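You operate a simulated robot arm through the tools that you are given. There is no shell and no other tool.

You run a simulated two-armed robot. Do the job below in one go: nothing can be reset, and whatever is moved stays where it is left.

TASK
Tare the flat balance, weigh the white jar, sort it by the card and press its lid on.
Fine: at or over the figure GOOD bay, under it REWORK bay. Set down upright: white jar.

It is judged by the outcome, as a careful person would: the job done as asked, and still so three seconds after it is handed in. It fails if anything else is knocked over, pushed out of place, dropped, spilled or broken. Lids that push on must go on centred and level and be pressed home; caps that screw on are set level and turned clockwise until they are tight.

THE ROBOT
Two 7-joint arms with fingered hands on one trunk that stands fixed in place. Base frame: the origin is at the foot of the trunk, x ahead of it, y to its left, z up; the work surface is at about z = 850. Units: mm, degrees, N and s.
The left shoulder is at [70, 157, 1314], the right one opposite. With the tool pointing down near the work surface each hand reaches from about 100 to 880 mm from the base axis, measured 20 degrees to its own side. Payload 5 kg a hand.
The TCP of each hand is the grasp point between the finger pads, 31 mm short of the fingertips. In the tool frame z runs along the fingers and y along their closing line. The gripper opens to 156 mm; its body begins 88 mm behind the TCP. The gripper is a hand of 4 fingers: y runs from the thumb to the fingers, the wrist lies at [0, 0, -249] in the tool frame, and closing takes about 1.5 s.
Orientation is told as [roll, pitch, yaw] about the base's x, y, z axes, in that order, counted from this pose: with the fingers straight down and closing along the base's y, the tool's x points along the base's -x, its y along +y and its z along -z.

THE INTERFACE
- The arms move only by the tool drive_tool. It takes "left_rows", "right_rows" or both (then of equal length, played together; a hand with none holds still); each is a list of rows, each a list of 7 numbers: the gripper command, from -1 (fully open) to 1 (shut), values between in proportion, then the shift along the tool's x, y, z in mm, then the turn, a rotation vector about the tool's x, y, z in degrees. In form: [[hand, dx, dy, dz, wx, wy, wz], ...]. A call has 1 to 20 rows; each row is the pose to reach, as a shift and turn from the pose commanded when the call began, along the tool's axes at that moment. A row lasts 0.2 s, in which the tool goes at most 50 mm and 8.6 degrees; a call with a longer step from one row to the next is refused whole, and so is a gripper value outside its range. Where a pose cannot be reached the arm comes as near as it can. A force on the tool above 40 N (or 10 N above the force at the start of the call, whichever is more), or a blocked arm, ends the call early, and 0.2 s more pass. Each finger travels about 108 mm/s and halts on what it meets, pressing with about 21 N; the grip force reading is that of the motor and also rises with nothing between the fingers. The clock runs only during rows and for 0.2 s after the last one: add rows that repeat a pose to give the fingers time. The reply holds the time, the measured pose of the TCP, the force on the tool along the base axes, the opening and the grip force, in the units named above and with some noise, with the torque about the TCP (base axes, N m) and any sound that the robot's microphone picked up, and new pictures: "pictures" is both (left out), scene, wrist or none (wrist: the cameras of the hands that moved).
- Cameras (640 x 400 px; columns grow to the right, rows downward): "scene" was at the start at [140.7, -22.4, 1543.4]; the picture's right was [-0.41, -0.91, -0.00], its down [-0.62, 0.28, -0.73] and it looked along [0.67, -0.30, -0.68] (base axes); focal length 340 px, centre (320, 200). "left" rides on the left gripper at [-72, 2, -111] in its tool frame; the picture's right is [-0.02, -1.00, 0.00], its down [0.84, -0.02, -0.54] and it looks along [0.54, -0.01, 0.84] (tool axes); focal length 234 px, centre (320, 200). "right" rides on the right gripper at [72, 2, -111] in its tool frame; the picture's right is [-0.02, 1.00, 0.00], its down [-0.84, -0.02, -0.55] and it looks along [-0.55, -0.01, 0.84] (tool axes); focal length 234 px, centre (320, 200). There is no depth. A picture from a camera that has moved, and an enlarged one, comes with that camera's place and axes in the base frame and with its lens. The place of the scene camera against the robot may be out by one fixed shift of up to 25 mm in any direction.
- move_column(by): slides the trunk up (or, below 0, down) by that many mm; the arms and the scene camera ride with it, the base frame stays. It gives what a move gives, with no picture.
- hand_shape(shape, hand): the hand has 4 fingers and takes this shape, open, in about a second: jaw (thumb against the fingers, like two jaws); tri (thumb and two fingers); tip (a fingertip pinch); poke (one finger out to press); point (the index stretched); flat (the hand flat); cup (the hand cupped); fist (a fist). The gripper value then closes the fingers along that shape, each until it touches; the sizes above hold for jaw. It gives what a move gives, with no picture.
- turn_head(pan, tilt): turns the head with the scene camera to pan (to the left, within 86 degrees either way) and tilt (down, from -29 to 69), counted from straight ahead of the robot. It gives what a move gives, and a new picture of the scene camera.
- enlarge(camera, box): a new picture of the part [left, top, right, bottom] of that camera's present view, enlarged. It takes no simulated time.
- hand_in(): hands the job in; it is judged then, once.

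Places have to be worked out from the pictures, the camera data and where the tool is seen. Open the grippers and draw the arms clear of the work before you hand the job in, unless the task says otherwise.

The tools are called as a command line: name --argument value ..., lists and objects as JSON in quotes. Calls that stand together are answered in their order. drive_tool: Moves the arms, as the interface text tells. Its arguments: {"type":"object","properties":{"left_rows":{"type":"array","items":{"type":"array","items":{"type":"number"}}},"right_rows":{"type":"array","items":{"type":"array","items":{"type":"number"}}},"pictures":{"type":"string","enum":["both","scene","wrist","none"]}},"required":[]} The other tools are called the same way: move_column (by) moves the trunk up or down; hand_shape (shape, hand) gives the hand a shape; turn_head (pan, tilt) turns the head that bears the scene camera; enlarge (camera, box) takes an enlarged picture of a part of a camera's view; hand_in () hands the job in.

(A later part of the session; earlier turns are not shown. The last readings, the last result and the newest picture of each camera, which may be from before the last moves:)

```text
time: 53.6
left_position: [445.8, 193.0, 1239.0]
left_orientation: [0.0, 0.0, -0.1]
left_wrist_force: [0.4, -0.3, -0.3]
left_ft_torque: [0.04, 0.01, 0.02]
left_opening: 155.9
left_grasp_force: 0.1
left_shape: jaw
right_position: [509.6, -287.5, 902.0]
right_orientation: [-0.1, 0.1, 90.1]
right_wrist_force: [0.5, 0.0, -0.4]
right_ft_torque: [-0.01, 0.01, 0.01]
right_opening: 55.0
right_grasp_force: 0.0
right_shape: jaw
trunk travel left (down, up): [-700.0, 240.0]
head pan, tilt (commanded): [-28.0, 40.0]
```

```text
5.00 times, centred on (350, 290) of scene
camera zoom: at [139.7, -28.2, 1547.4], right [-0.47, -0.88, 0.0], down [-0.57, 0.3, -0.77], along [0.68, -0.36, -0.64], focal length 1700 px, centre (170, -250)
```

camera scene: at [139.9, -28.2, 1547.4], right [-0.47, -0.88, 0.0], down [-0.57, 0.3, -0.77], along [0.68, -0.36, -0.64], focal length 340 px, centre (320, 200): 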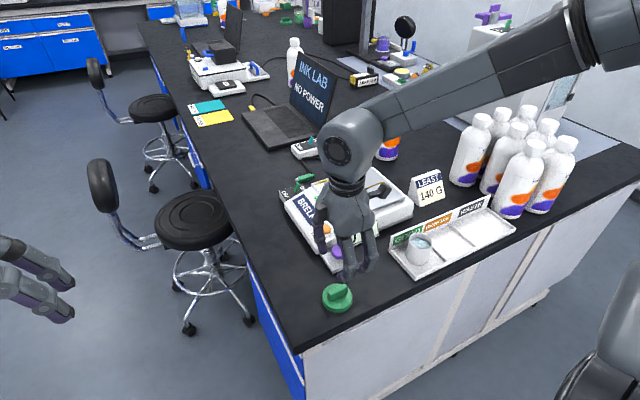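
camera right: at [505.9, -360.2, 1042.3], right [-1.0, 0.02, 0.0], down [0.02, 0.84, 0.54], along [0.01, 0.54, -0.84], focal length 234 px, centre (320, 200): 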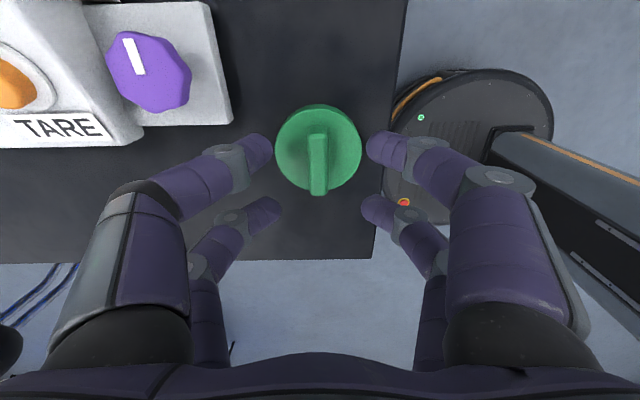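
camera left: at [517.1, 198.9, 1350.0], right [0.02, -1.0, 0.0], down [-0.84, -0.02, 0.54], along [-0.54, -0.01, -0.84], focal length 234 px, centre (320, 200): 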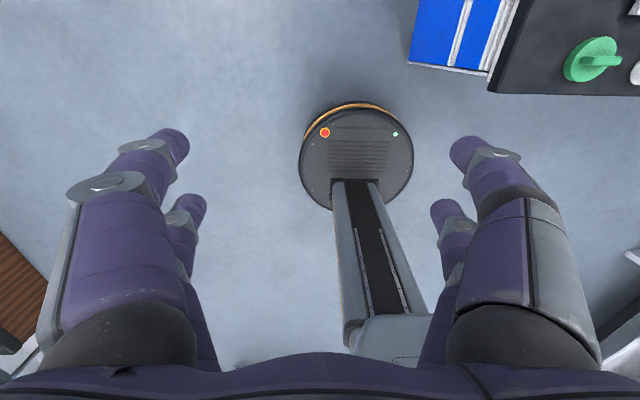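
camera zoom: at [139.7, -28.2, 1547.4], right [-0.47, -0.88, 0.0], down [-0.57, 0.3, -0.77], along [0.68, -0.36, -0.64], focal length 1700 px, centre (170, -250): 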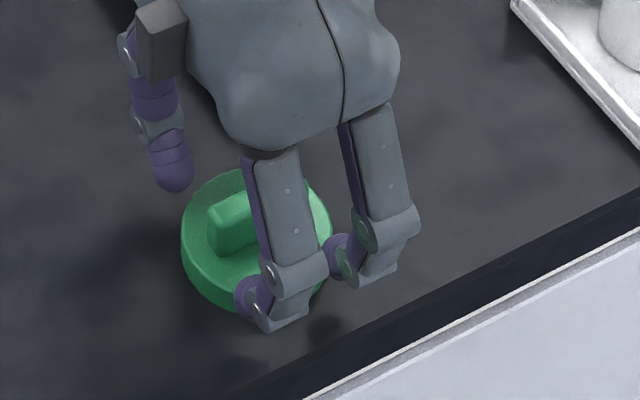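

The tips hover over the disc to both sides of the bar and no contact force shows. I go 2 mm lower and close slowly on the bar.

drive_tool --right_rows '[[0.3, 0, 0, 2, 0, 0, 0], [0.42, 0, 0, 2, 0, 0, 0], [0.54, 0, 0, 2, 0, 0, 0], [0.64, 0, 0, 2, 0, 0, 0], [0.72, 0, 0, 2, 0, 0, 0], [0.78, 0, 0, 2, 0, 0, 0], [0.84, 0, 0, 2, 0, 0, 0], [0.9, 0, 0, 2, 0, 0, 0], [1.0, 0, 0, 2, 0, 0, 0], [1.0, 0, 0, 2, 0, 0, 0], [1.0, 0, 0, 2, 0, 0, 0], [1.0, 0, 0, 2, 0, 0, 0]]' --pictures "none"

enlarge --camera "right" --box '[220, 80, 420, 220]'

enlarge --camera "scene" --box '[300, 250, 400, 330]'

```text
time: 56.2
left_position: [445.7, 193.6, 1238.1]
left_orientation: [0.0, -0.1, -0.1]
left_wrist_force: [0.0, 0.3, 0.5]
left_ft_torque: [0.02, -0.01, 0.02]
left_opening: 155.9
left_grasp_force: 0.0
left_shape: jaw
right_position: [509.5, -289.0, 900.6]
right_orientation: [-0.2, 0.0, 90.0]
right_wrist_force: [-0.2, 0.9, 0.0]
right_ft_torque: [0.0, -0.02, -0.02]
right_opening: 9.0
right_grasp_force: 20.5
right_shape: jaw
trunk travel left (down, up): [-700.0, 240.0]
head pan, tilt (commanded): [-28.0, 40.0]
```

```text
2.86 times, centred on (320, 150) of right
camera zoom: at [507.1, -360.1, 1011.9], right [-1.0, 0.02, 0.0], down [0.02, 0.84, 0.54], along [0.01, 0.54, -0.84], focal length 669 px, centre (320, 343)
```

zoom: 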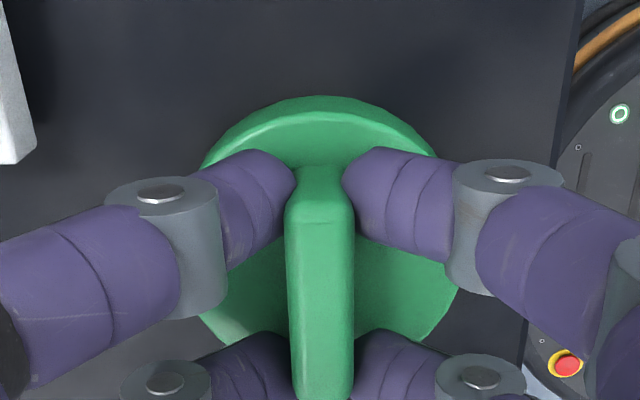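

```text
5.00 times, centred on (350, 290) of scene
camera zoom: at [139.9, -28.2, 1547.4], right [-0.47, -0.88, 0.0], down [-0.57, 0.3, -0.77], along [0.68, -0.36, -0.64], focal length 1700 px, centre (170, -250)
```

zoom: 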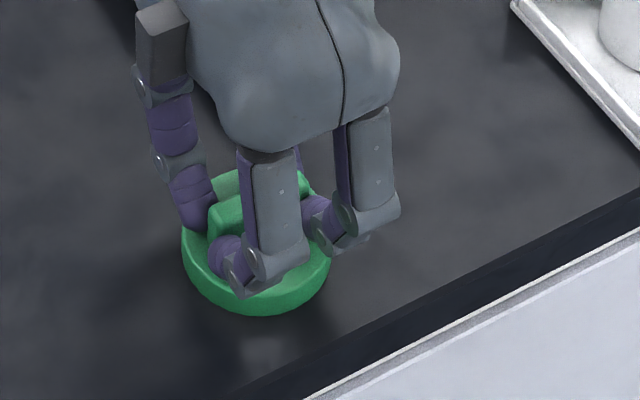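

The four tips grip the bar evenly with about 20 N. I lift the lid slowly and check that it hangs level.

drive_tool --right_rows '[[1.0, 0, 0, -4, 0, 0, 0], [1.0, 0, 0, -12, 0, 0, 0], [1.0, 0, 0, -25, 0, 0, 0], [1.0, 0, 0, -45, 0, 0, 0], [1.0, 0, 0, -65, 0, 0, 0], [1.0, 0, 0, -85, 0, 0, 0], [1.0, 0, 0, -105, 0, 0, 0], [1.0, 0, 0, -120, 0, 0, 0], [1.0, 0, 0, -120, 0, 0, 0]]' --pictures "both"

enlarge --camera "right" --box '[220, 80, 420, 220]'

enlarge --camera "scene" --box '[300, 210, 420, 310]'

```text
time: 58.2
left_position: [446.1, 193.6, 1238.7]
left_orientation: [0.0, -0.1, -0.2]
left_wrist_force: [0.3, 0.8, 0.3]
left_ft_torque: [0.01, 0.01, -0.01]
left_opening: 155.9
left_grasp_force: 0.0
left_shape: jaw
right_position: [509.5, -289.6, 1020.4]
right_orientation: [-0.2, 0.0, 90.1]
right_wrist_force: [-0.1, -0.2, 0.1]
right_ft_torque: [0.03, 0.01, 0.0]
right_opening: 8.8
right_grasp_force: 20.7
right_shape: jaw
trunk travel left (down, up): [-700.0, 240.0]
head pan, tilt (commanded): [-28.0, 40.0]
camera scene: at [140.3, -28.2, 1547.4], right [-0.47, -0.88, 0.0], down [-0.57, 0.3, -0.77], along [0.68, -0.36, -0.64], focal length 340 px, centre (320, 200)
camera right: at [506.6, -360.5, 1131.2], right [-1.0, 0.02, 0.0], down [0.02, 0.84, 0.54], along [0.01, 0.54, -0.84], focal length 234 px, centre (320, 200)
```

scene: 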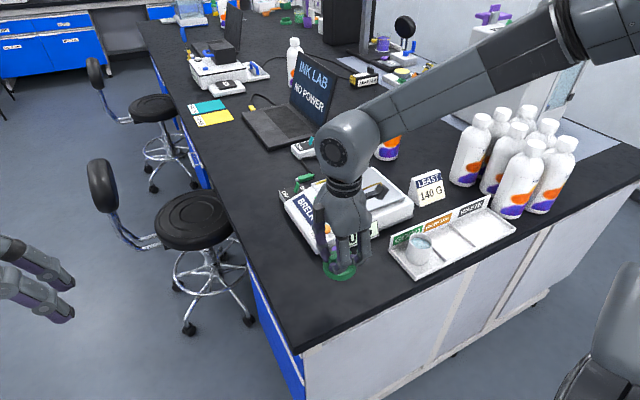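
right: 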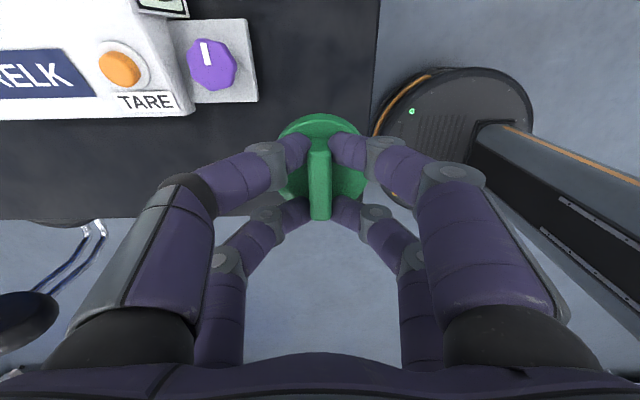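

```text
2.86 times, centred on (320, 150) of right
camera zoom: at [506.6, -360.5, 1131.2], right [-1.0, 0.02, 0.0], down [0.02, 0.84, 0.54], along [0.01, 0.54, -0.84], focal length 669 px, centre (320, 343)
```

zoom: 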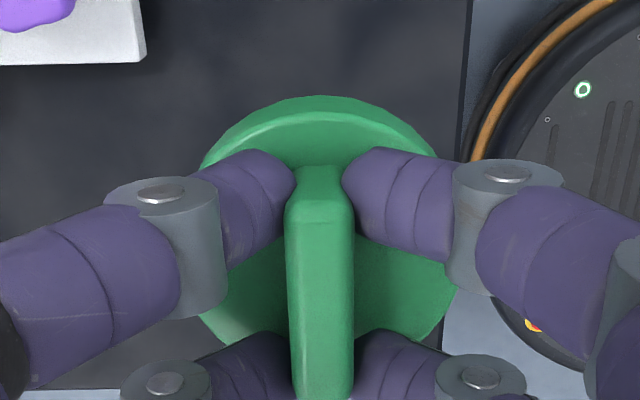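

```text
4.00 times, centred on (360, 260) of scene
camera zoom: at [140.3, -28.2, 1547.4], right [-0.47, -0.88, 0.0], down [-0.57, 0.3, -0.77], along [0.68, -0.36, -0.64], focal length 1360 px, centre (160, -40)
```

zoom: 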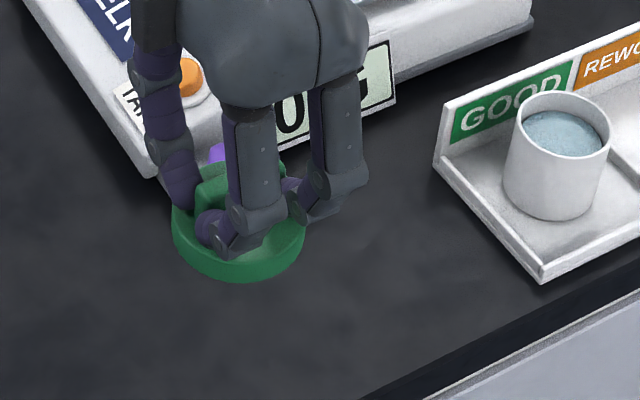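

The lid hangs just as it sat, level, gripped at the bar's middle. I zoom in on its edges to fix its centre against the camera before bringing it to the jar.

enlarge --camera "right" --box '[270, 105, 370, 167.5]'

enlarge --camera "right" --box '[270, 155, 370, 217.5]'

```text
6.40 times, centred on (320, 136) of right
camera zoom: at [506.6, -360.5, 1131.2], right [-1.0, 0.02, 0.0], down [0.02, 0.84, 0.54], along [0.01, 0.54, -0.84], focal length 1499 px, centre (320, 608)
```

zoom: 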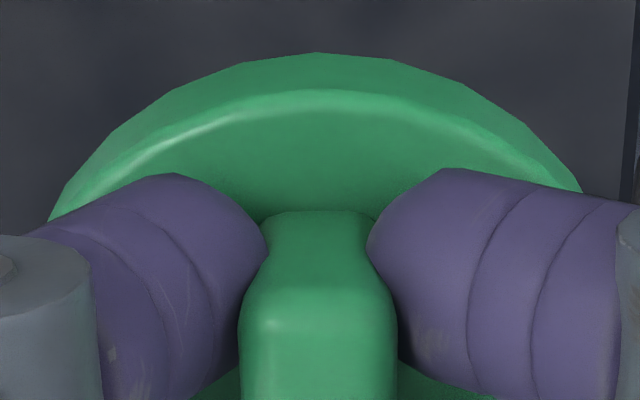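

```text
6.40 times, centred on (320, 186) of right
camera zoom: at [506.6, -360.5, 1131.2], right [-1.0, 0.02, 0.0], down [0.02, 0.84, 0.54], along [0.01, 0.54, -0.84], focal length 1499 px, centre (320, 288)
```

zoom: 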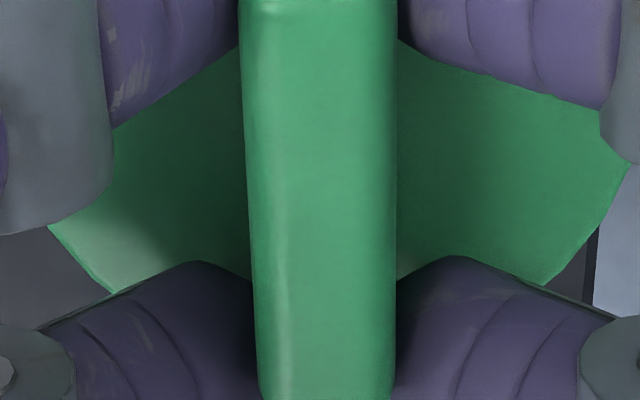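

The lid centre lies 1.1 mm (x) and 70.7 mm (y) from the wrist camera, so to match the jar at [520.4, -532.3] I shift +12.7 in x and -242.5 in y. I carry the lid over there at the same height.

drive_tool --right_rows '[[1.0, 15, -1, 0, 0, 0, 0], [1.0, 45, -2.5, 0, 0, 0, 0], [1.0, 80, -4, 0, 0, 0, 0], [1.0, 115, -6, 0, 0, 0, 0], [1.0, 150, -8, 0, 0, 0, 0], [1.0, 185, -10, 0, 0, 0, 0], [1.0, 215, -11.5, 0, 0, 0, 0], [1.0, 235, -12.5, 0, 0, 0, 0], [1.0, 242.5, -12.7, 0, 0, 0, 0], [1.0, 242.5, -12.7, 0, 0, 0, 0], [1.0, 242.5, -12.7, 0, 0, 0, 0]]' --pictures "both"

enlarge --camera "right" --box '[220, 60, 420, 200]'

enlarge --camera "scene" --box '[370, 200, 470, 280]'

```text
time: 60.6
left_position: [445.5, 194.1, 1238.9]
left_orientation: [-0.1, 0.1, -0.1]
left_wrist_force: [-0.1, 0.9, -0.2]
left_ft_torque: [0.01, -0.02, 0.03]
left_opening: 155.9
left_grasp_force: 0.0
left_shape: jaw
right_position: [523.0, -531.0, 1020.3]
right_orientation: [0.0, 0.0, 90.1]
right_wrist_force: [-0.3, -0.3, -0.4]
right_ft_torque: [0.01, -0.01, -0.02]
right_opening: 8.8
right_grasp_force: 21.3
right_shape: jaw
trunk travel left (down, up): [-700.0, 240.0]
head pan, tilt (commanded): [-28.0, 40.0]
camera scene: at [139.9, -28.4, 1547.4], right [-0.47, -0.88, 0.0], down [-0.57, 0.3, -0.77], along [0.68, -0.36, -0.64], focal length 340 px, centre (320, 200)
camera right: at [519.7, -602.3, 1131.1], right [-1.0, 0.02, 0.0], down [0.02, 0.84, 0.54], along [0.01, 0.54, -0.84], focal length 234 px, centre (320, 200)
```

scene: 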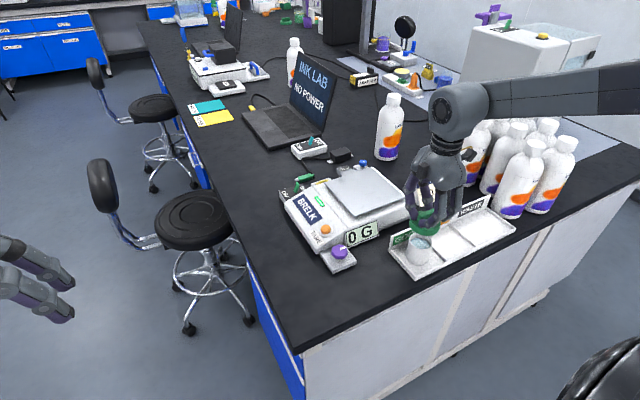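
right: 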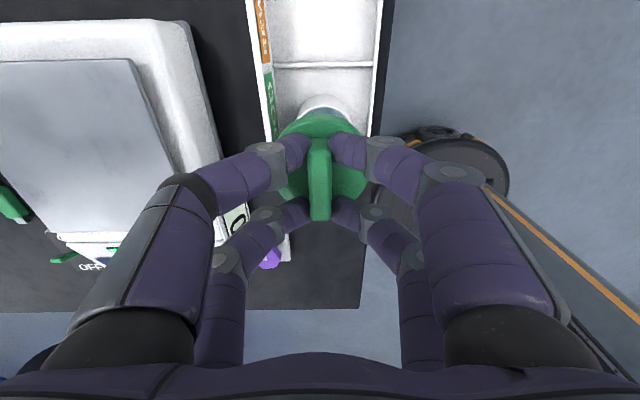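

```text
2.86 times, centred on (320, 130) of right
camera zoom: at [519.7, -602.3, 1131.1], right [-1.0, 0.02, 0.0], down [0.02, 0.84, 0.54], along [0.01, 0.54, -0.84], focal length 669 px, centre (320, 400)
```

zoom: 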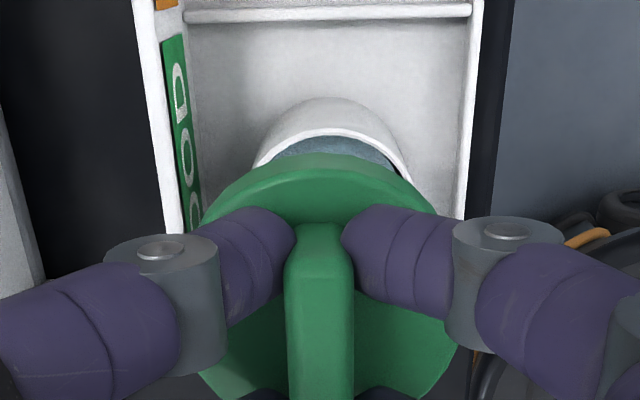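

```text
5.00 times, centred on (420, 240) of scene
camera zoom: at [139.9, -28.4, 1547.4], right [-0.47, -0.88, 0.0], down [-0.57, 0.3, -0.77], along [0.68, -0.36, -0.64], focal length 1700 px, centre (-180, 0)
```

zoom: 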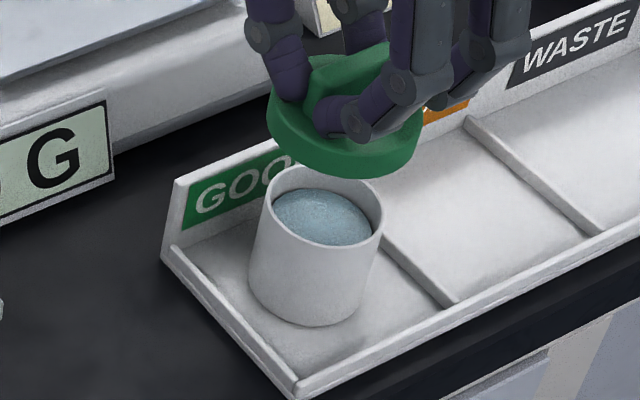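

The lid hovers above the jar and both are in view. I zoom in on the jar rim below the lid to compare their centres.

enlarge --camera "right" --box '[275, 80, 375, 142.5]'

enlarge --camera "scene" --box '[395, 205, 465, 265]'

```text
6.40 times, centred on (325, 111) of right
camera zoom: at [519.7, -602.3, 1131.1], right [-1.0, 0.02, 0.0], down [0.02, 0.84, 0.54], along [0.01, 0.54, -0.84], focal length 1499 px, centre (288, 768)
```

zoom: 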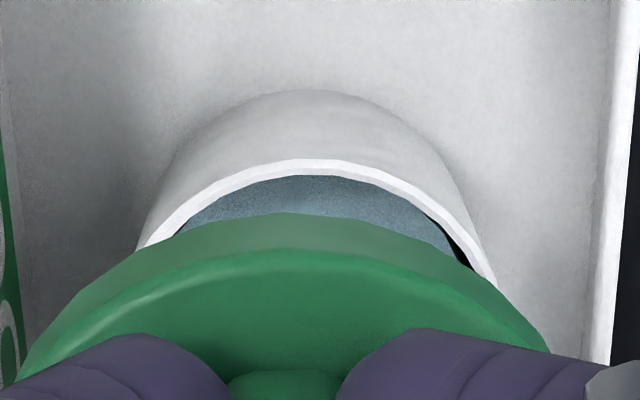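

```text
6.67 times, centred on (430, 235) of scene
camera zoom: at [139.9, -28.4, 1547.4], right [-0.47, -0.88, 0.0], down [-0.57, 0.3, -0.77], along [0.68, -0.36, -0.64], focal length 2266 px, centre (-413, -33)
```

zoom: 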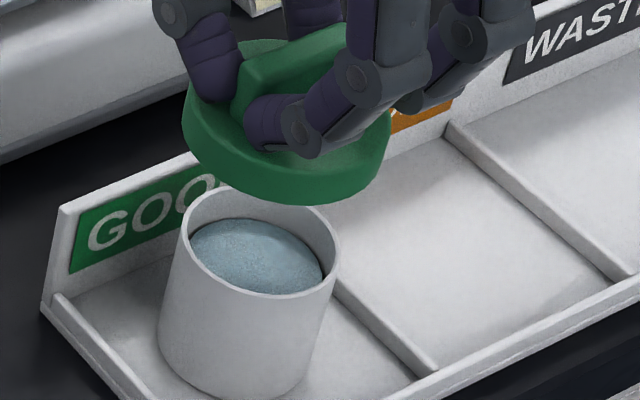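

Two views disagree by about 2 mm on the jar's x, so I measure the rim edges at higher zoom.

enlarge --camera "right" --box '[290, 90, 330, 130]'

enlarge --camera "right" --box '[320, 90, 360, 130]'

```text
10.00 times, centred on (310, 110) of right
camera zoom: at [519.7, -602.3, 1131.1], right [-1.0, 0.02, 0.0], down [0.02, 0.84, 0.54], along [0.01, 0.54, -0.84], focal length 2342 px, centre (420, 1100)
```

zoom: 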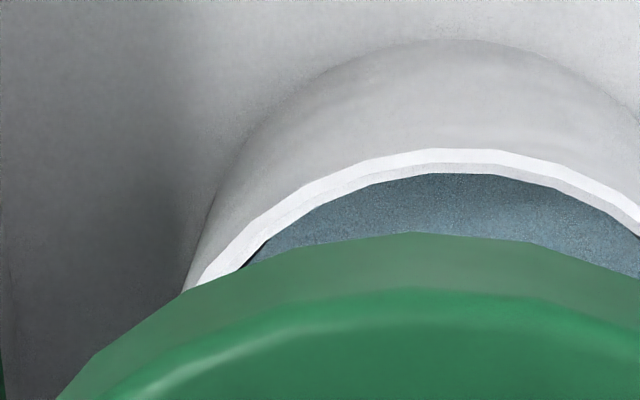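

```text
10.00 times, centred on (340, 110) of right
camera zoom: at [519.7, -602.3, 1131.1], right [-1.0, 0.02, 0.0], down [0.02, 0.84, 0.54], along [0.01, 0.54, -0.84], focal length 2342 px, centre (120, 1100)
```

zoom: 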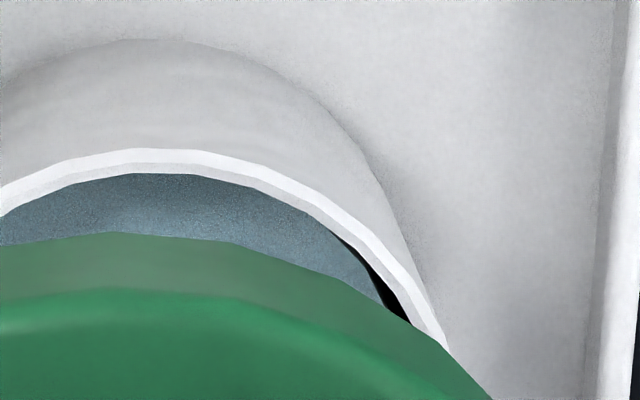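

The comparison within the same picture puts the lid about 2.3 mm too far in +x and 0.6 mm too low in y. I correct that and lower to about 16 mm above the rim for another check.

drive_tool --right_rows '[[1.0, -0.6, 2.3, 8, 0, 0, 0], [1.0, -0.6, 2.3, 20, 0, 0, 0], [1.0, -0.6, 2.3, 32, 0, 0, 0], [1.0, -0.6, 2.3, 40, 0, 0, 0], [1.0, -0.6, 2.3, 40, 0, 0, 0]]' --pictures "none"

enlarge --camera "scene" --box '[395, 205, 459, 265]'

enlarge --camera "right" --box '[270, 70, 370, 132.5]'

```text
time: 61.8
left_position: [445.3, 194.5, 1240.1]
left_orientation: [0.0, -0.1, 0.0]
left_wrist_force: [-0.2, 0.0, 0.1]
left_ft_torque: [-0.01, -0.01, -0.03]
left_opening: 156.0
left_grasp_force: 0.1
left_shape: jaw
right_position: [520.5, -530.1, 979.5]
right_orientation: [-0.1, 0.0, 90.1]
right_wrist_force: [0.6, 0.2, -0.8]
right_ft_torque: [0.02, 0.03, 0.03]
right_opening: 8.6
right_grasp_force: 20.8
right_shape: jaw
trunk travel left (down, up): [-700.0, 240.0]
head pan, tilt (commanded): [-28.0, 40.0]
```

```text
6.67 times, centred on (427, 235) of scene
camera zoom: at [139.8, -28.3, 1547.4], right [-0.47, -0.88, 0.0], down [-0.57, 0.3, -0.77], along [0.68, -0.36, -0.64], focal length 2266 px, centre (-393, -33)
```

zoom: 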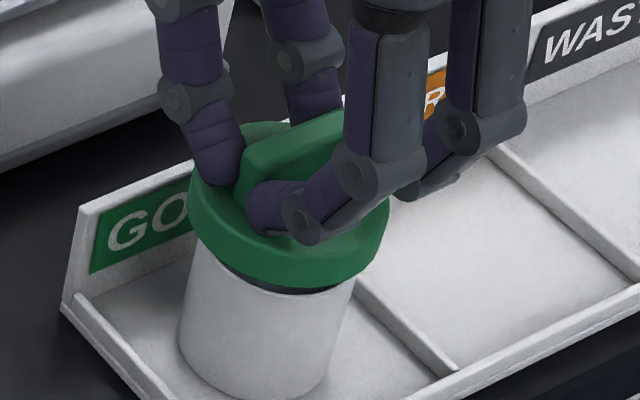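

```text
6.40 times, centred on (320, 101) of right
camera zoom: at [517.6, -601.9, 1091.5], right [-1.0, 0.02, 0.0], down [0.02, 0.84, 0.54], along [0.01, 0.54, -0.84], focal length 1499 px, centre (320, 832)
```

zoom: 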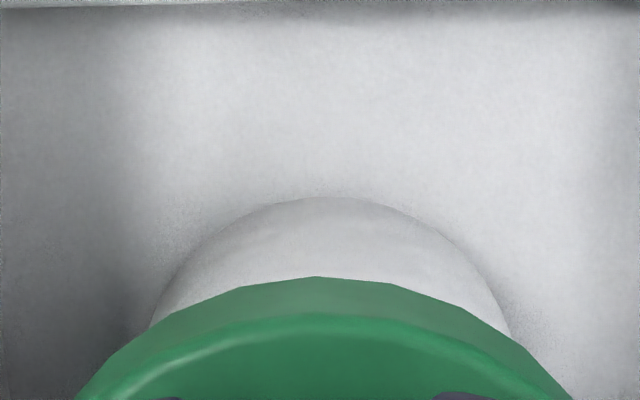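

The lid is now just above the rim. I zoom the scene view further to compare the lid's and jar's outlines sideways.

enlarge --camera "scene" --box '[418, 225, 458, 265]'

enlarge --camera "right" --box '[285, 95, 325, 125]'

enlarge --camera "right" --box '[320, 95, 360, 125]'

```text
10.00 times, centred on (438, 245) of scene
camera zoom: at [139.8, -28.3, 1547.4], right [-0.47, -0.88, 0.0], down [-0.57, 0.3, -0.77], along [0.68, -0.36, -0.64], focal length 3400 px, centre (-860, -250)
```

zoom: 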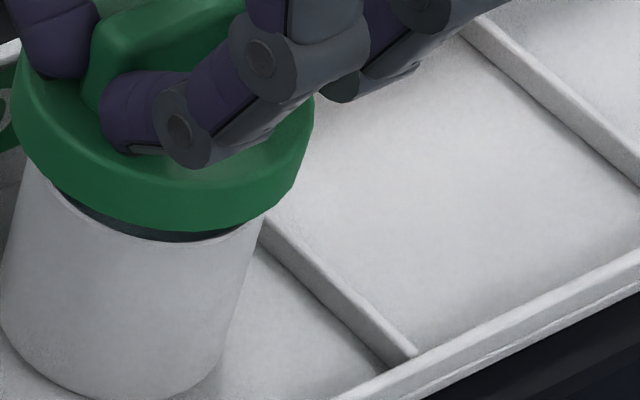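

```text
13.33 times, centred on (305, 110) of right
camera zoom: at [517.6, -601.9, 1091.5], right [-1.0, 0.02, 0.0], down [0.02, 0.84, 0.54], along [0.01, 0.54, -0.84], focal length 3122 px, centre (520, 1400)
```

zoom: 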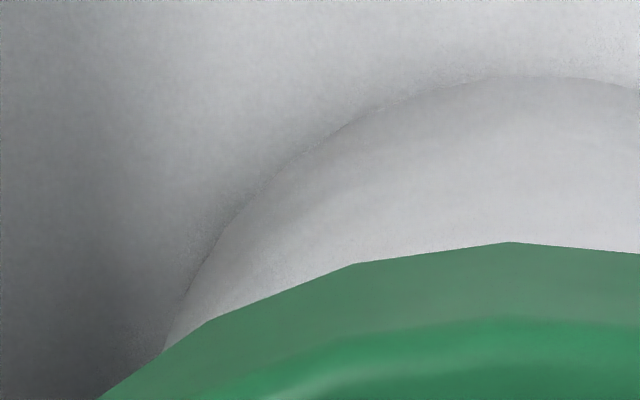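

```text
13.33 times, centred on (340, 110) of right
camera zoom: at [517.6, -601.9, 1091.5], right [-1.0, 0.02, 0.0], down [0.02, 0.84, 0.54], along [0.01, 0.54, -0.84], focal length 3122 px, centre (53, 1400)
```

zoom: 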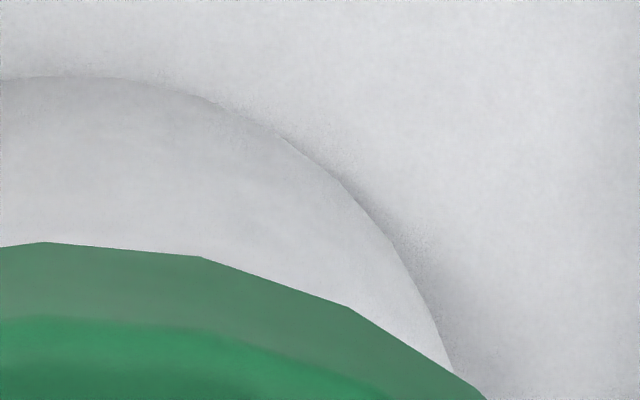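

The scene view shows lid and jar aligned sideways within about half a millimetre, and the wrist view suggests a last nudge of -0.4 in x and +0.4 in y. I apply it and lower until the lid is about to meet the rim.

drive_tool --right_rows '[[1.0, -0.4, 0.4, 4, 0, 0, 0], [1.0, -0.4, 0.4, 8, 0, 0, 0], [1.0, -0.4, 0.4, 11, 0, 0, 0], [1.0, -0.4, 0.4, 13, 0, 0, 0], [1.0, -0.4, 0.4, 13, 0, 0, 0]]' --pictures "none"

enlarge --camera "scene" --box '[405, 215, 455, 265]'

```text
time: 63.0
left_position: [445.5, 194.5, 1239.2]
left_orientation: [0.0, 0.0, 0.0]
left_wrist_force: [-1.0, 0.5, -0.3]
left_ft_torque: [-0.01, -0.03, 0.0]
left_opening: 155.8
left_grasp_force: 0.0
left_shape: jaw
right_position: [520.0, -530.0, 967.5]
right_orientation: [-0.3, -0.1, 90.1]
right_wrist_force: [0.6, 0.9, 1.2]
right_ft_torque: [-0.04, -0.04, 0.0]
right_opening: 8.7
right_grasp_force: 20.9
right_shape: jaw
trunk travel left (down, up): [-700.0, 240.0]
head pan, tilt (commanded): [-28.0, 40.0]
```

```text
8.00 times, centred on (430, 240) of scene
camera zoom: at [139.7, -28.1, 1547.5], right [-0.47, -0.88, 0.0], down [-0.57, 0.3, -0.77], along [0.68, -0.36, -0.64], focal length 2720 px, centre (-560, -120)
```

zoom: 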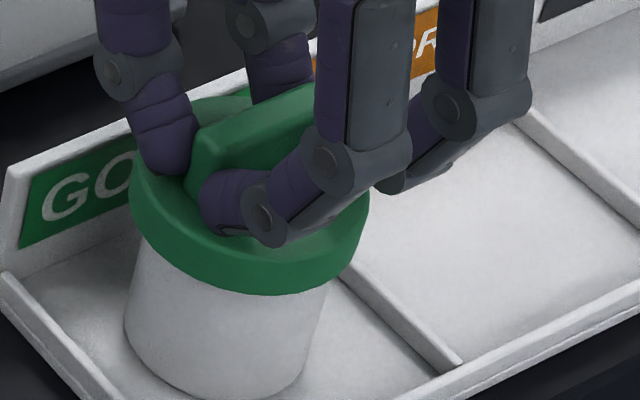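

The lid is right at the rim and still lightly loaded. I lower in 1 mm steps and watch the force and torque.

drive_tool --right_rows '[[1.0, 0, 0, 1, 0, 0, 0], [1.0, 0, 0, 2, 0, 0, 0], [1.0, 0, 0, 3, 0, 0, 0], [1.0, 0, 0, 3, 0, 0, 0]]' --pictures "none"

enlarge --camera "scene" --box '[405, 215, 455, 265]'

```text
time: 64.0
left_position: [445.9, 193.8, 1240.1]
left_orientation: [0.0, 0.1, 0.0]
left_wrist_force: [-0.3, 0.3, 0.0]
left_ft_torque: [-0.01, -0.03, 0.02]
left_opening: 156.1
left_grasp_force: 0.1
left_shape: jaw
right_position: [519.7, -530.4, 965.1]
right_orientation: [-0.2, 0.1, 90.1]
right_wrist_force: [0.0, 1.4, 11.3]
right_ft_torque: [-0.35, -0.11, -0.02]
right_opening: 9.1
right_grasp_force: 20.8
right_shape: jaw
trunk travel left (down, up): [-700.0, 240.0]
head pan, tilt (commanded): [-28.0, 40.0]
```

```text
8.00 times, centred on (430, 240) of scene
camera zoom: at [138.7, -27.0, 1547.7], right [-0.47, -0.88, 0.0], down [-0.57, 0.3, -0.77], along [0.68, -0.36, -0.64], focal length 2720 px, centre (-560, -120)
```

zoom: 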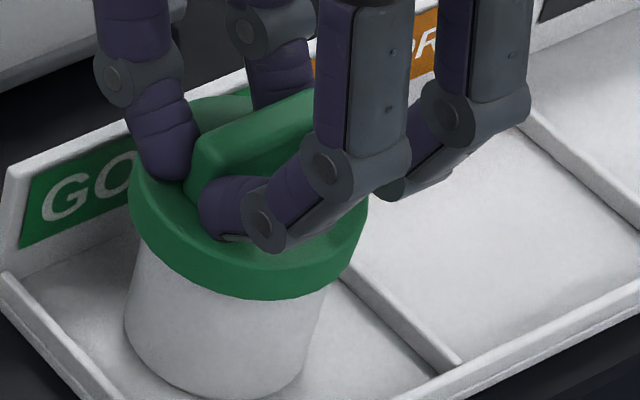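

Contact comes at 11 N with a torque of -0.35 N m about x, so the touch is on the -y side of the lid (about 30 mm out, slightly +x). I ease up, shift 1 mm toward -y, lower to the same height and compare.

drive_tool --right_rows '[[1.0, 0, 0, -2, 0, 0, 0], [1.0, 1, 0, -2, 0, 0, 0], [1.0, 1, 0, -1, 0, 0, 0], [1.0, 1, 0, 0, 0, 0, 0], [1.0, 1, 0, 0, 0, 0, 0]]' --pictures "none"

```text
time: 65.2
left_position: [445.7, 195.6, 1237.9]
left_orientation: [0.0, 0.0, 0.1]
left_wrist_force: [0.4, 0.0, 0.4]
left_ft_torque: [0.01, -0.03, -0.01]
left_opening: 155.8
left_grasp_force: 0.1
left_shape: jaw
right_position: [520.0, -530.8, 964.7]
right_orientation: [-0.3, 0.1, 90.1]
right_wrist_force: [-0.3, 0.2, 11.0]
right_ft_torque: [-0.33, -0.14, -0.01]
right_opening: 9.5
right_grasp_force: 20.9
right_shape: jaw
trunk travel left (down, up): [-700.0, 240.0]
head pan, tilt (commanded): [-28.0, 40.0]
```

The contact is unchanged, so the offset may be larger than 1 mm in that direction. I look closely at the lid and jar from both cameras at this touching height.

enlarge --camera "scene" --box '[412, 225, 448, 265]'

enlarge --camera "right" --box '[260, 70, 380, 145]'

```text
10.00 times, centred on (430, 245) of scene
camera zoom: at [138.7, -27.0, 1547.6], right [-0.47, -0.88, 0.0], down [-0.57, 0.3, -0.77], along [0.68, -0.36, -0.64], focal length 3400 px, centre (-780, -250)
```

zoom: 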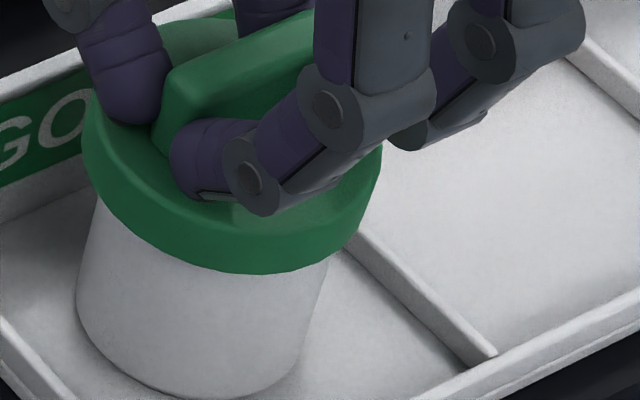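

```text
5.33 times, centred on (320, 108) of right
camera zoom: at [516.5, -601.6, 1077.0], right [-1.0, 0.02, 0.0], down [0.02, 0.84, 0.54], along [0.02, 0.54, -0.84], focal length 1249 px, centre (320, 693)
```

zoom: 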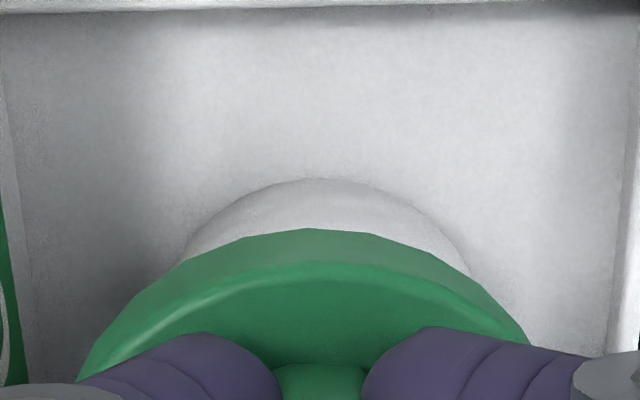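

From the scene view the lid and jar agree along one direction, so any remaining error lies along about (+x, -y), which also fits the torque. I lift 2 mm, shift +1 in x and -1 in y, and touch again.

drive_tool --right_rows '[[1.0, 0, 0, -2.5, 0, 0, 0], [1.0, 1, -1, -2.5, 0, 0, 0], [1.0, 1, -1, -1.2, 0, 0, 0], [1.0, 1, -1, 0, 0, 0, 0], [1.0, 1, -1, 0, 0, 0, 0]]' --pictures "none"

```text
time: 66.4
left_position: [445.0, 193.8, 1239.6]
left_orientation: [0.0, 0.0, 0.0]
left_wrist_force: [0.7, -0.7, -0.6]
left_ft_torque: [0.01, 0.01, -0.01]
left_opening: 155.7
left_grasp_force: 0.0
left_shape: jaw
right_position: [519.5, -530.9, 965.6]
right_orientation: [-0.2, 0.0, 90.0]
right_wrist_force: [-0.9, 0.1, 10.2]
right_ft_torque: [-0.29, -0.1, -0.01]
right_opening: 9.5
right_grasp_force: 21.1
right_shape: jaw
trunk travel left (down, up): [-700.0, 240.0]
head pan, tilt (commanded): [-28.0, 40.0]
```

The readings barely moved, so I check the true camera place and the picture.

enlarge --camera "right" --box '[260, 70, 380, 145]'

enlarge --camera "scene" --box '[412, 225, 448, 265]'

```text
5.33 times, centred on (320, 108) of right
camera zoom: at [517.5, -602.4, 1077.0], right [-1.0, 0.02, 0.0], down [0.02, 0.84, 0.54], along [0.02, 0.54, -0.84], focal length 1249 px, centre (320, 693)
```

zoom: 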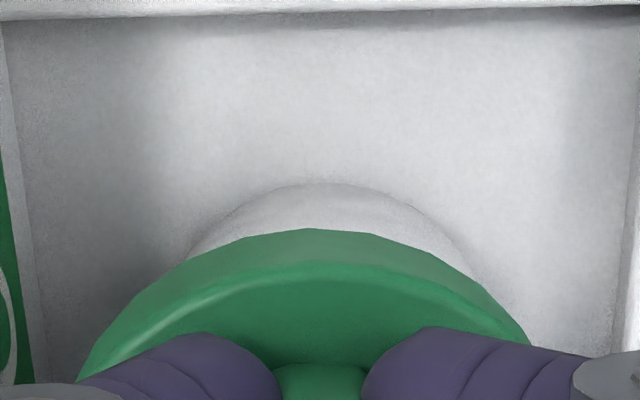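

```text
10.00 times, centred on (430, 245) of scene
camera zoom: at [138.8, -27.2, 1547.6], right [-0.47, -0.88, 0.0], down [-0.57, 0.3, -0.77], along [0.68, -0.36, -0.64], focal length 3400 px, centre (-780, -250)
```

zoom: 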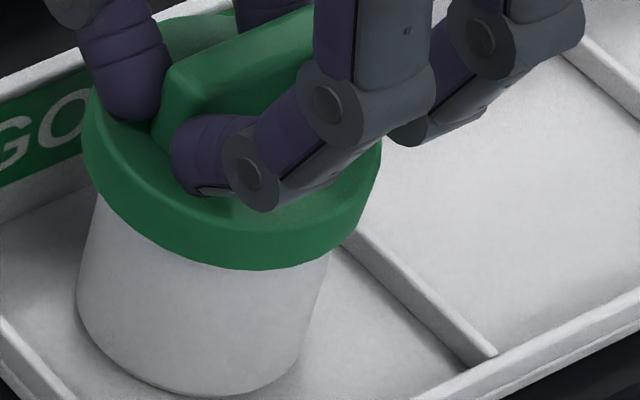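

The hand did move +1.0/-0.8 mm as asked; the torque hasn't changed, so it comes from a slight tilt rather than an offset. I zoom in again on both sides to compare lid and jar centres at this contact height.

enlarge --camera "right" --box '[272, 100, 320, 130]'

enlarge --camera "right" --box '[318, 100, 366, 130]'

```text
13.33 times, centred on (296, 115) of right
camera zoom: at [517.5, -602.4, 1077.0], right [-1.0, 0.02, 0.0], down [0.02, 0.84, 0.54], along [0.02, 0.54, -0.84], focal length 3122 px, centre (640, 1333)
```

zoom: 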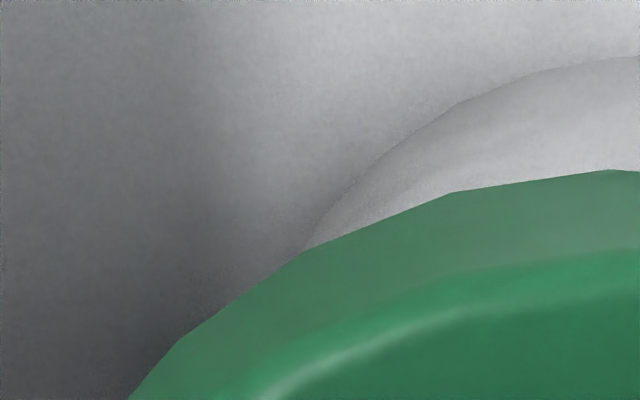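

```text
13.33 times, centred on (342, 115) of right
camera zoom: at [517.5, -602.4, 1077.0], right [-1.0, 0.02, 0.0], down [0.02, 0.84, 0.54], along [0.02, 0.54, -0.84], focal length 3122 px, centre (27, 1333)
```

zoom: 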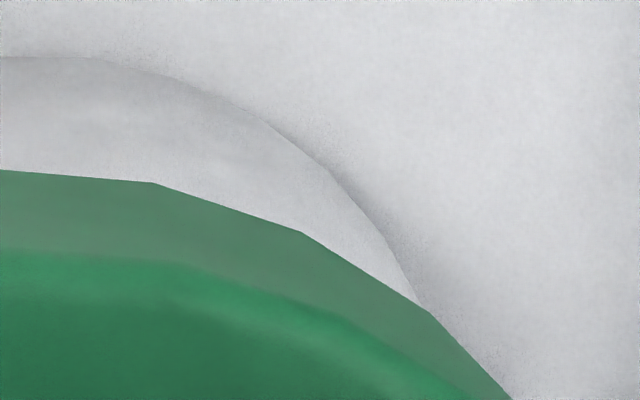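

The same-picture comparison now says the lid is about 1.6 mm too far in +x and slightly low in y. I lift, go back by -1.9 in x and +0.8 in y, and touch again at the same height.

drive_tool --right_rows '[[1.0, 0, 0, -2.5, 0, 0, 0], [1.0, -0.8, 1.9, -2.5, 0, 0, 0], [1.0, -0.8, 1.9, -1.2, 0, 0, 0], [1.0, -0.8, 1.9, 0, 0, 0, 0], [1.0, -0.8, 1.9, 0, 0, 0, 0]]' --pictures "none"

enlarge --camera "right" --box '[272, 100, 320, 130]'

enlarge --camera "right" --box '[318, 100, 366, 130]'

enlarge --camera "scene" --box '[412, 225, 448, 265]'

```text
time: 67.6
left_position: [444.7, 194.3, 1239.3]
left_orientation: [0.1, -0.1, 0.0]
left_wrist_force: [0.2, 1.4, 0.3]
left_ft_torque: [0.03, 0.02, 0.01]
left_opening: 156.1
left_grasp_force: 0.0
left_shape: jaw
right_position: [517.9, -530.7, 966.1]
right_orientation: [-0.3, 0.1, 90.1]
right_wrist_force: [1.0, 0.2, 8.5]
right_ft_torque: [-0.23, -0.1, 0.01]
right_opening: 9.3
right_grasp_force: 20.9
right_shape: jaw
trunk travel left (down, up): [-700.0, 240.0]
head pan, tilt (commanded): [-28.0, 40.0]
```

```text
13.33 times, centred on (296, 115) of right
camera zoom: at [516.0, -601.8, 1077.1], right [-1.0, 0.02, 0.0], down [0.02, 0.84, 0.54], along [0.02, 0.54, -0.84], focal length 3122 px, centre (640, 1333)
```

zoom: 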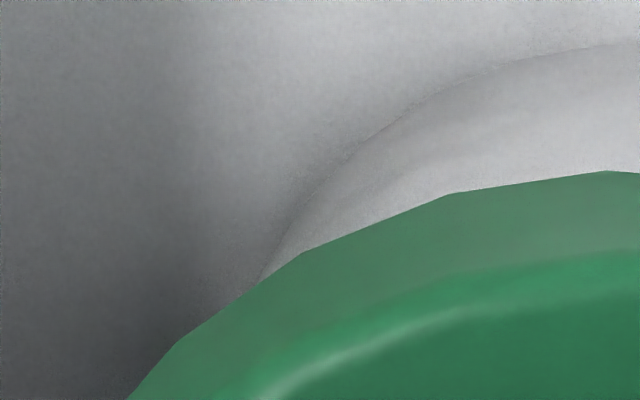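

```text
13.33 times, centred on (342, 115) of right
camera zoom: at [516.0, -601.8, 1077.1], right [-1.0, 0.02, 0.0], down [0.02, 0.84, 0.54], along [0.02, 0.54, -0.84], focal length 3122 px, centre (27, 1333)
```

zoom: 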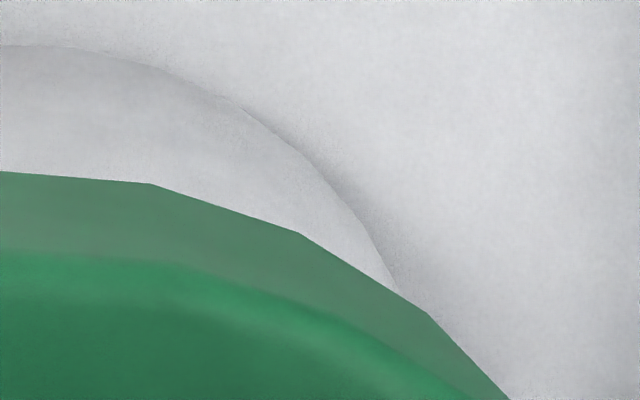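

```text
10.00 times, centred on (430, 245) of scene
camera zoom: at [139.1, -27.2, 1547.6], right [-0.47, -0.88, 0.0], down [-0.57, 0.3, -0.77], along [0.68, -0.36, -0.64], focal length 3400 px, centre (-780, -250)
```

zoom: 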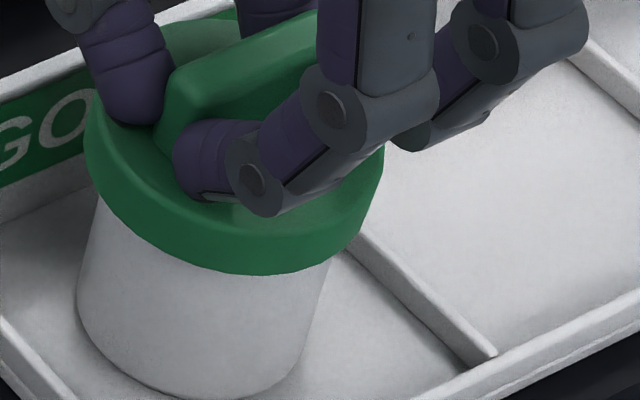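

Now lid and jar agree within about half a millimetre in both views and the contact force is lower. I press further down in small steps and watch whether the lid goes home.

drive_tool --right_rows '[[1.0, 0, 0, 0.7, 0, 0, 0], [1.0, 0, 0, 1.4, 0, 0, 0], [1.0, 0, 0, 2, 0, 0, 0], [1.0, 0, 0, 2, 0, 0, 0]]' --pictures "none"

```text
time: 68.6
left_position: [444.3, 195.7, 1238.1]
left_orientation: [-0.1, -0.1, 0.0]
left_wrist_force: [0.5, -1.0, 0.0]
left_ft_torque: [0.07, 0.0, 0.02]
left_opening: 155.7
left_grasp_force: 0.0
left_shape: jaw
right_position: [517.9, -530.8, 964.3]
right_orientation: [-0.3, 0.1, 90.2]
right_wrist_force: [1.5, 0.8, 17.9]
right_ft_torque: [-0.53, -0.25, 0.06]
right_opening: 9.8
right_grasp_force: 20.7
right_shape: jaw
trunk travel left (down, up): [-700.0, 240.0]
head pan, tilt (commanded): [-28.0, 40.0]
```

Force rises to 18 N on one side without the lid going home, which points to a slight tilt of the lid in the grip. I ease off to a light touch and release it, so that it settles flat on the rim by itself.

drive_tool --right_rows '[[1.0, 0, 0, -1.5, 0, 0, 0], [1.0, 0, 0, -2.5, 0, 0, 0], [1.0, 0, 0, -2.5, 0, 0, 0]]' --pictures "none"

```text
time: 69.4
left_position: [445.3, 193.0, 1238.5]
left_orientation: [0.0, 0.0, 0.0]
left_wrist_force: [1.2, 0.8, 0.3]
left_ft_torque: [0.02, 0.03, -0.01]
left_opening: 155.6
left_grasp_force: 0.1
left_shape: jaw
right_position: [517.2, -531.4, 963.8]
right_orientation: [-0.1, 0.0, 90.2]
right_wrist_force: [-0.3, -0.6, -0.3]
right_ft_torque: [0.05, 0.05, -0.01]
right_opening: 9.4
right_grasp_force: 20.8
right_shape: jaw
trunk travel left (down, up): [-700.0, 240.0]
head pan, tilt (commanded): [-28.0, 40.0]
```

The force vanished though the hand is now lower than the earlier contact height, so either the lid went on a little or the bar slid in the grip. I look closely.

enlarge --camera "right" --box '[272, 100, 320, 130]'

enlarge --camera "right" --box '[318, 100, 366, 130]'

enlarge --camera "scene" --box '[412, 225, 448, 265]'

```text
13.33 times, centred on (296, 115) of right
camera zoom: at [516.1, -602.9, 1075.4], right [-1.0, 0.02, 0.0], down [0.02, 0.84, 0.54], along [0.01, 0.54, -0.84], focal length 3122 px, centre (640, 1333)
```

zoom: 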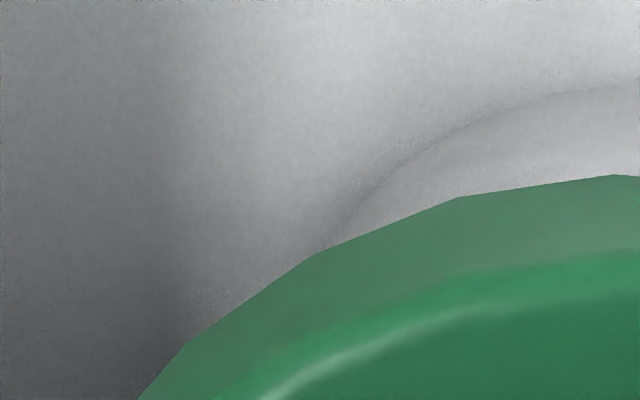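

```text
13.33 times, centred on (342, 115) of right
camera zoom: at [516.1, -602.9, 1075.4], right [-1.0, 0.02, 0.0], down [0.02, 0.84, 0.54], along [0.01, 0.54, -0.84], focal length 3122 px, centre (27, 1333)
```

zoom: 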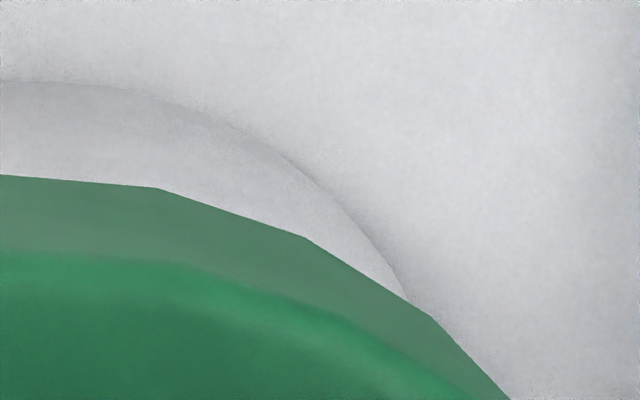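

```text
10.00 times, centred on (430, 245) of scene
camera zoom: at [140.3, -28.7, 1547.4], right [-0.47, -0.88, 0.0], down [-0.57, 0.3, -0.77], along [0.68, -0.36, -0.64], focal length 3400 px, centre (-780, -250)
```

zoom: 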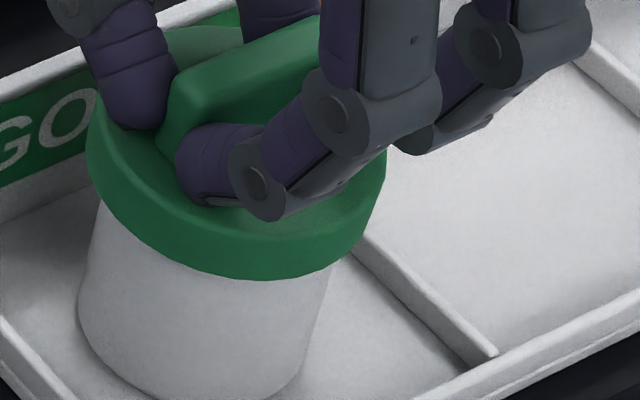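

The lid rose about 1 mm in the grip, so it may now lie flush with the rim. I press lightly again to see where the contact force sits.

drive_tool --right_rows '[[1.0, 0, 0, 0.5, 0, 0, 0], [1.0, 0, 0, 1, 0, 0, 0], [1.0, 0, 0, 1, 0, 0, 0]]' --pictures "none"

```text
time: 70.2
left_position: [446.3, 193.0, 1238.9]
left_orientation: [0.0, 0.0, 0.0]
left_wrist_force: [-0.2, 0.4, 0.1]
left_ft_torque: [0.0, 0.01, -0.02]
left_opening: 156.0
left_grasp_force: 0.0
left_shape: jaw
right_position: [518.7, -531.2, 965.0]
right_orientation: [-0.1, 0.0, 90.2]
right_wrist_force: [0.2, -0.8, -0.4]
right_ft_torque: [-0.01, -0.03, 0.01]
right_opening: 9.3
right_grasp_force: 21.0
right_shape: jaw
trunk travel left (down, up): [-700.0, 240.0]
head pan, tilt (commanded): [-28.0, 40.0]
```

No force yet. I keep lowering in half-millimetre steps.

drive_tool --right_rows '[[1.0, 0, 0, 0.5, 0, 0, 0], [1.0, 0, 0, 1, 0, 0, 0], [1.0, 0, 0, 1, 0, 0, 0]]' --pictures "none"

```text
time: 71.0
left_position: [446.5, 194.4, 1238.3]
left_orientation: [0.0, 0.0, 0.1]
left_wrist_force: [-0.6, 0.4, -0.8]
left_ft_torque: [-0.02, 0.01, 0.0]
left_opening: 155.9
left_grasp_force: 0.0
left_shape: jaw
right_position: [517.5, -531.7, 963.1]
right_orientation: [-0.1, 0.0, 90.1]
right_wrist_force: [0.1, -0.3, 0.6]
right_ft_torque: [-0.02, -0.02, 0.0]
right_opening: 9.1
right_grasp_force: 20.8
right_shape: jaw
trunk travel left (down, up): [-700.0, 240.0]
head pan, tilt (commanded): [-28.0, 40.0]
```

Still almost no force at this height, where it was 18 N before. I continue down a little further.

drive_tool --right_rows '[[1.0, 0, 0, 0.5, 0, 0, 0], [1.0, 0, 0, 1, 0, 0, 0], [1.0, 0, 0, 1, 0, 0, 0]]' --pictures "none"

enlarge --camera "right" --box '[260, 80, 380, 155]'

enlarge --camera "scene" --box '[412, 225, 448, 265]'

```text
time: 71.8
left_position: [447.0, 193.9, 1238.7]
left_orientation: [0.0, -0.1, 0.0]
left_wrist_force: [-0.6, 0.2, 0.9]
left_ft_torque: [0.0, -0.01, -0.01]
left_opening: 156.3
left_grasp_force: 0.1
left_shape: jaw
right_position: [519.0, -531.2, 961.5]
right_orientation: [-0.1, 0.1, 90.0]
right_wrist_force: [0.6, 0.1, -0.3]
right_ft_torque: [-0.03, 0.01, 0.01]
right_opening: 9.4
right_grasp_force: 21.1
right_shape: jaw
trunk travel left (down, up): [-700.0, 240.0]
head pan, tilt (commanded): [-28.0, 40.0]
```

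```text
5.33 times, centred on (320, 118) of right
camera zoom: at [516.2, -602.6, 1073.2], right [-1.0, 0.02, 0.0], down [0.02, 0.84, 0.54], along [0.01, 0.54, -0.84], focal length 1249 px, centre (320, 640)
```

zoom: 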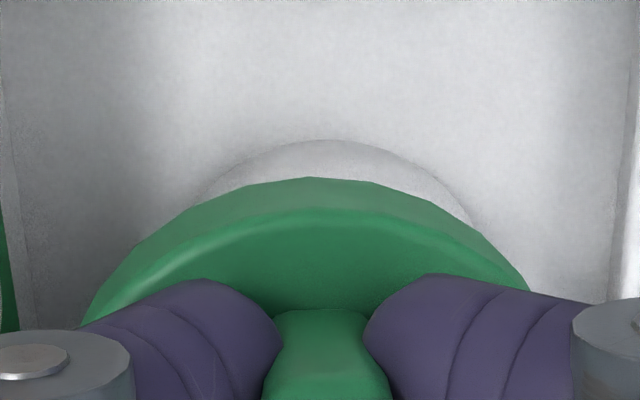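

```text
10.00 times, centred on (430, 245) of scene
camera zoom: at [139.9, -28.3, 1547.4], right [-0.47, -0.88, 0.0], down [-0.57, 0.3, -0.77], along [0.68, -0.36, -0.64], focal length 3400 px, centre (-780, -250)
```

zoom: 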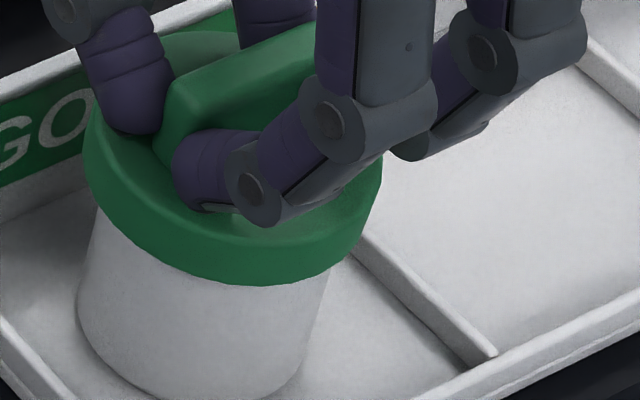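

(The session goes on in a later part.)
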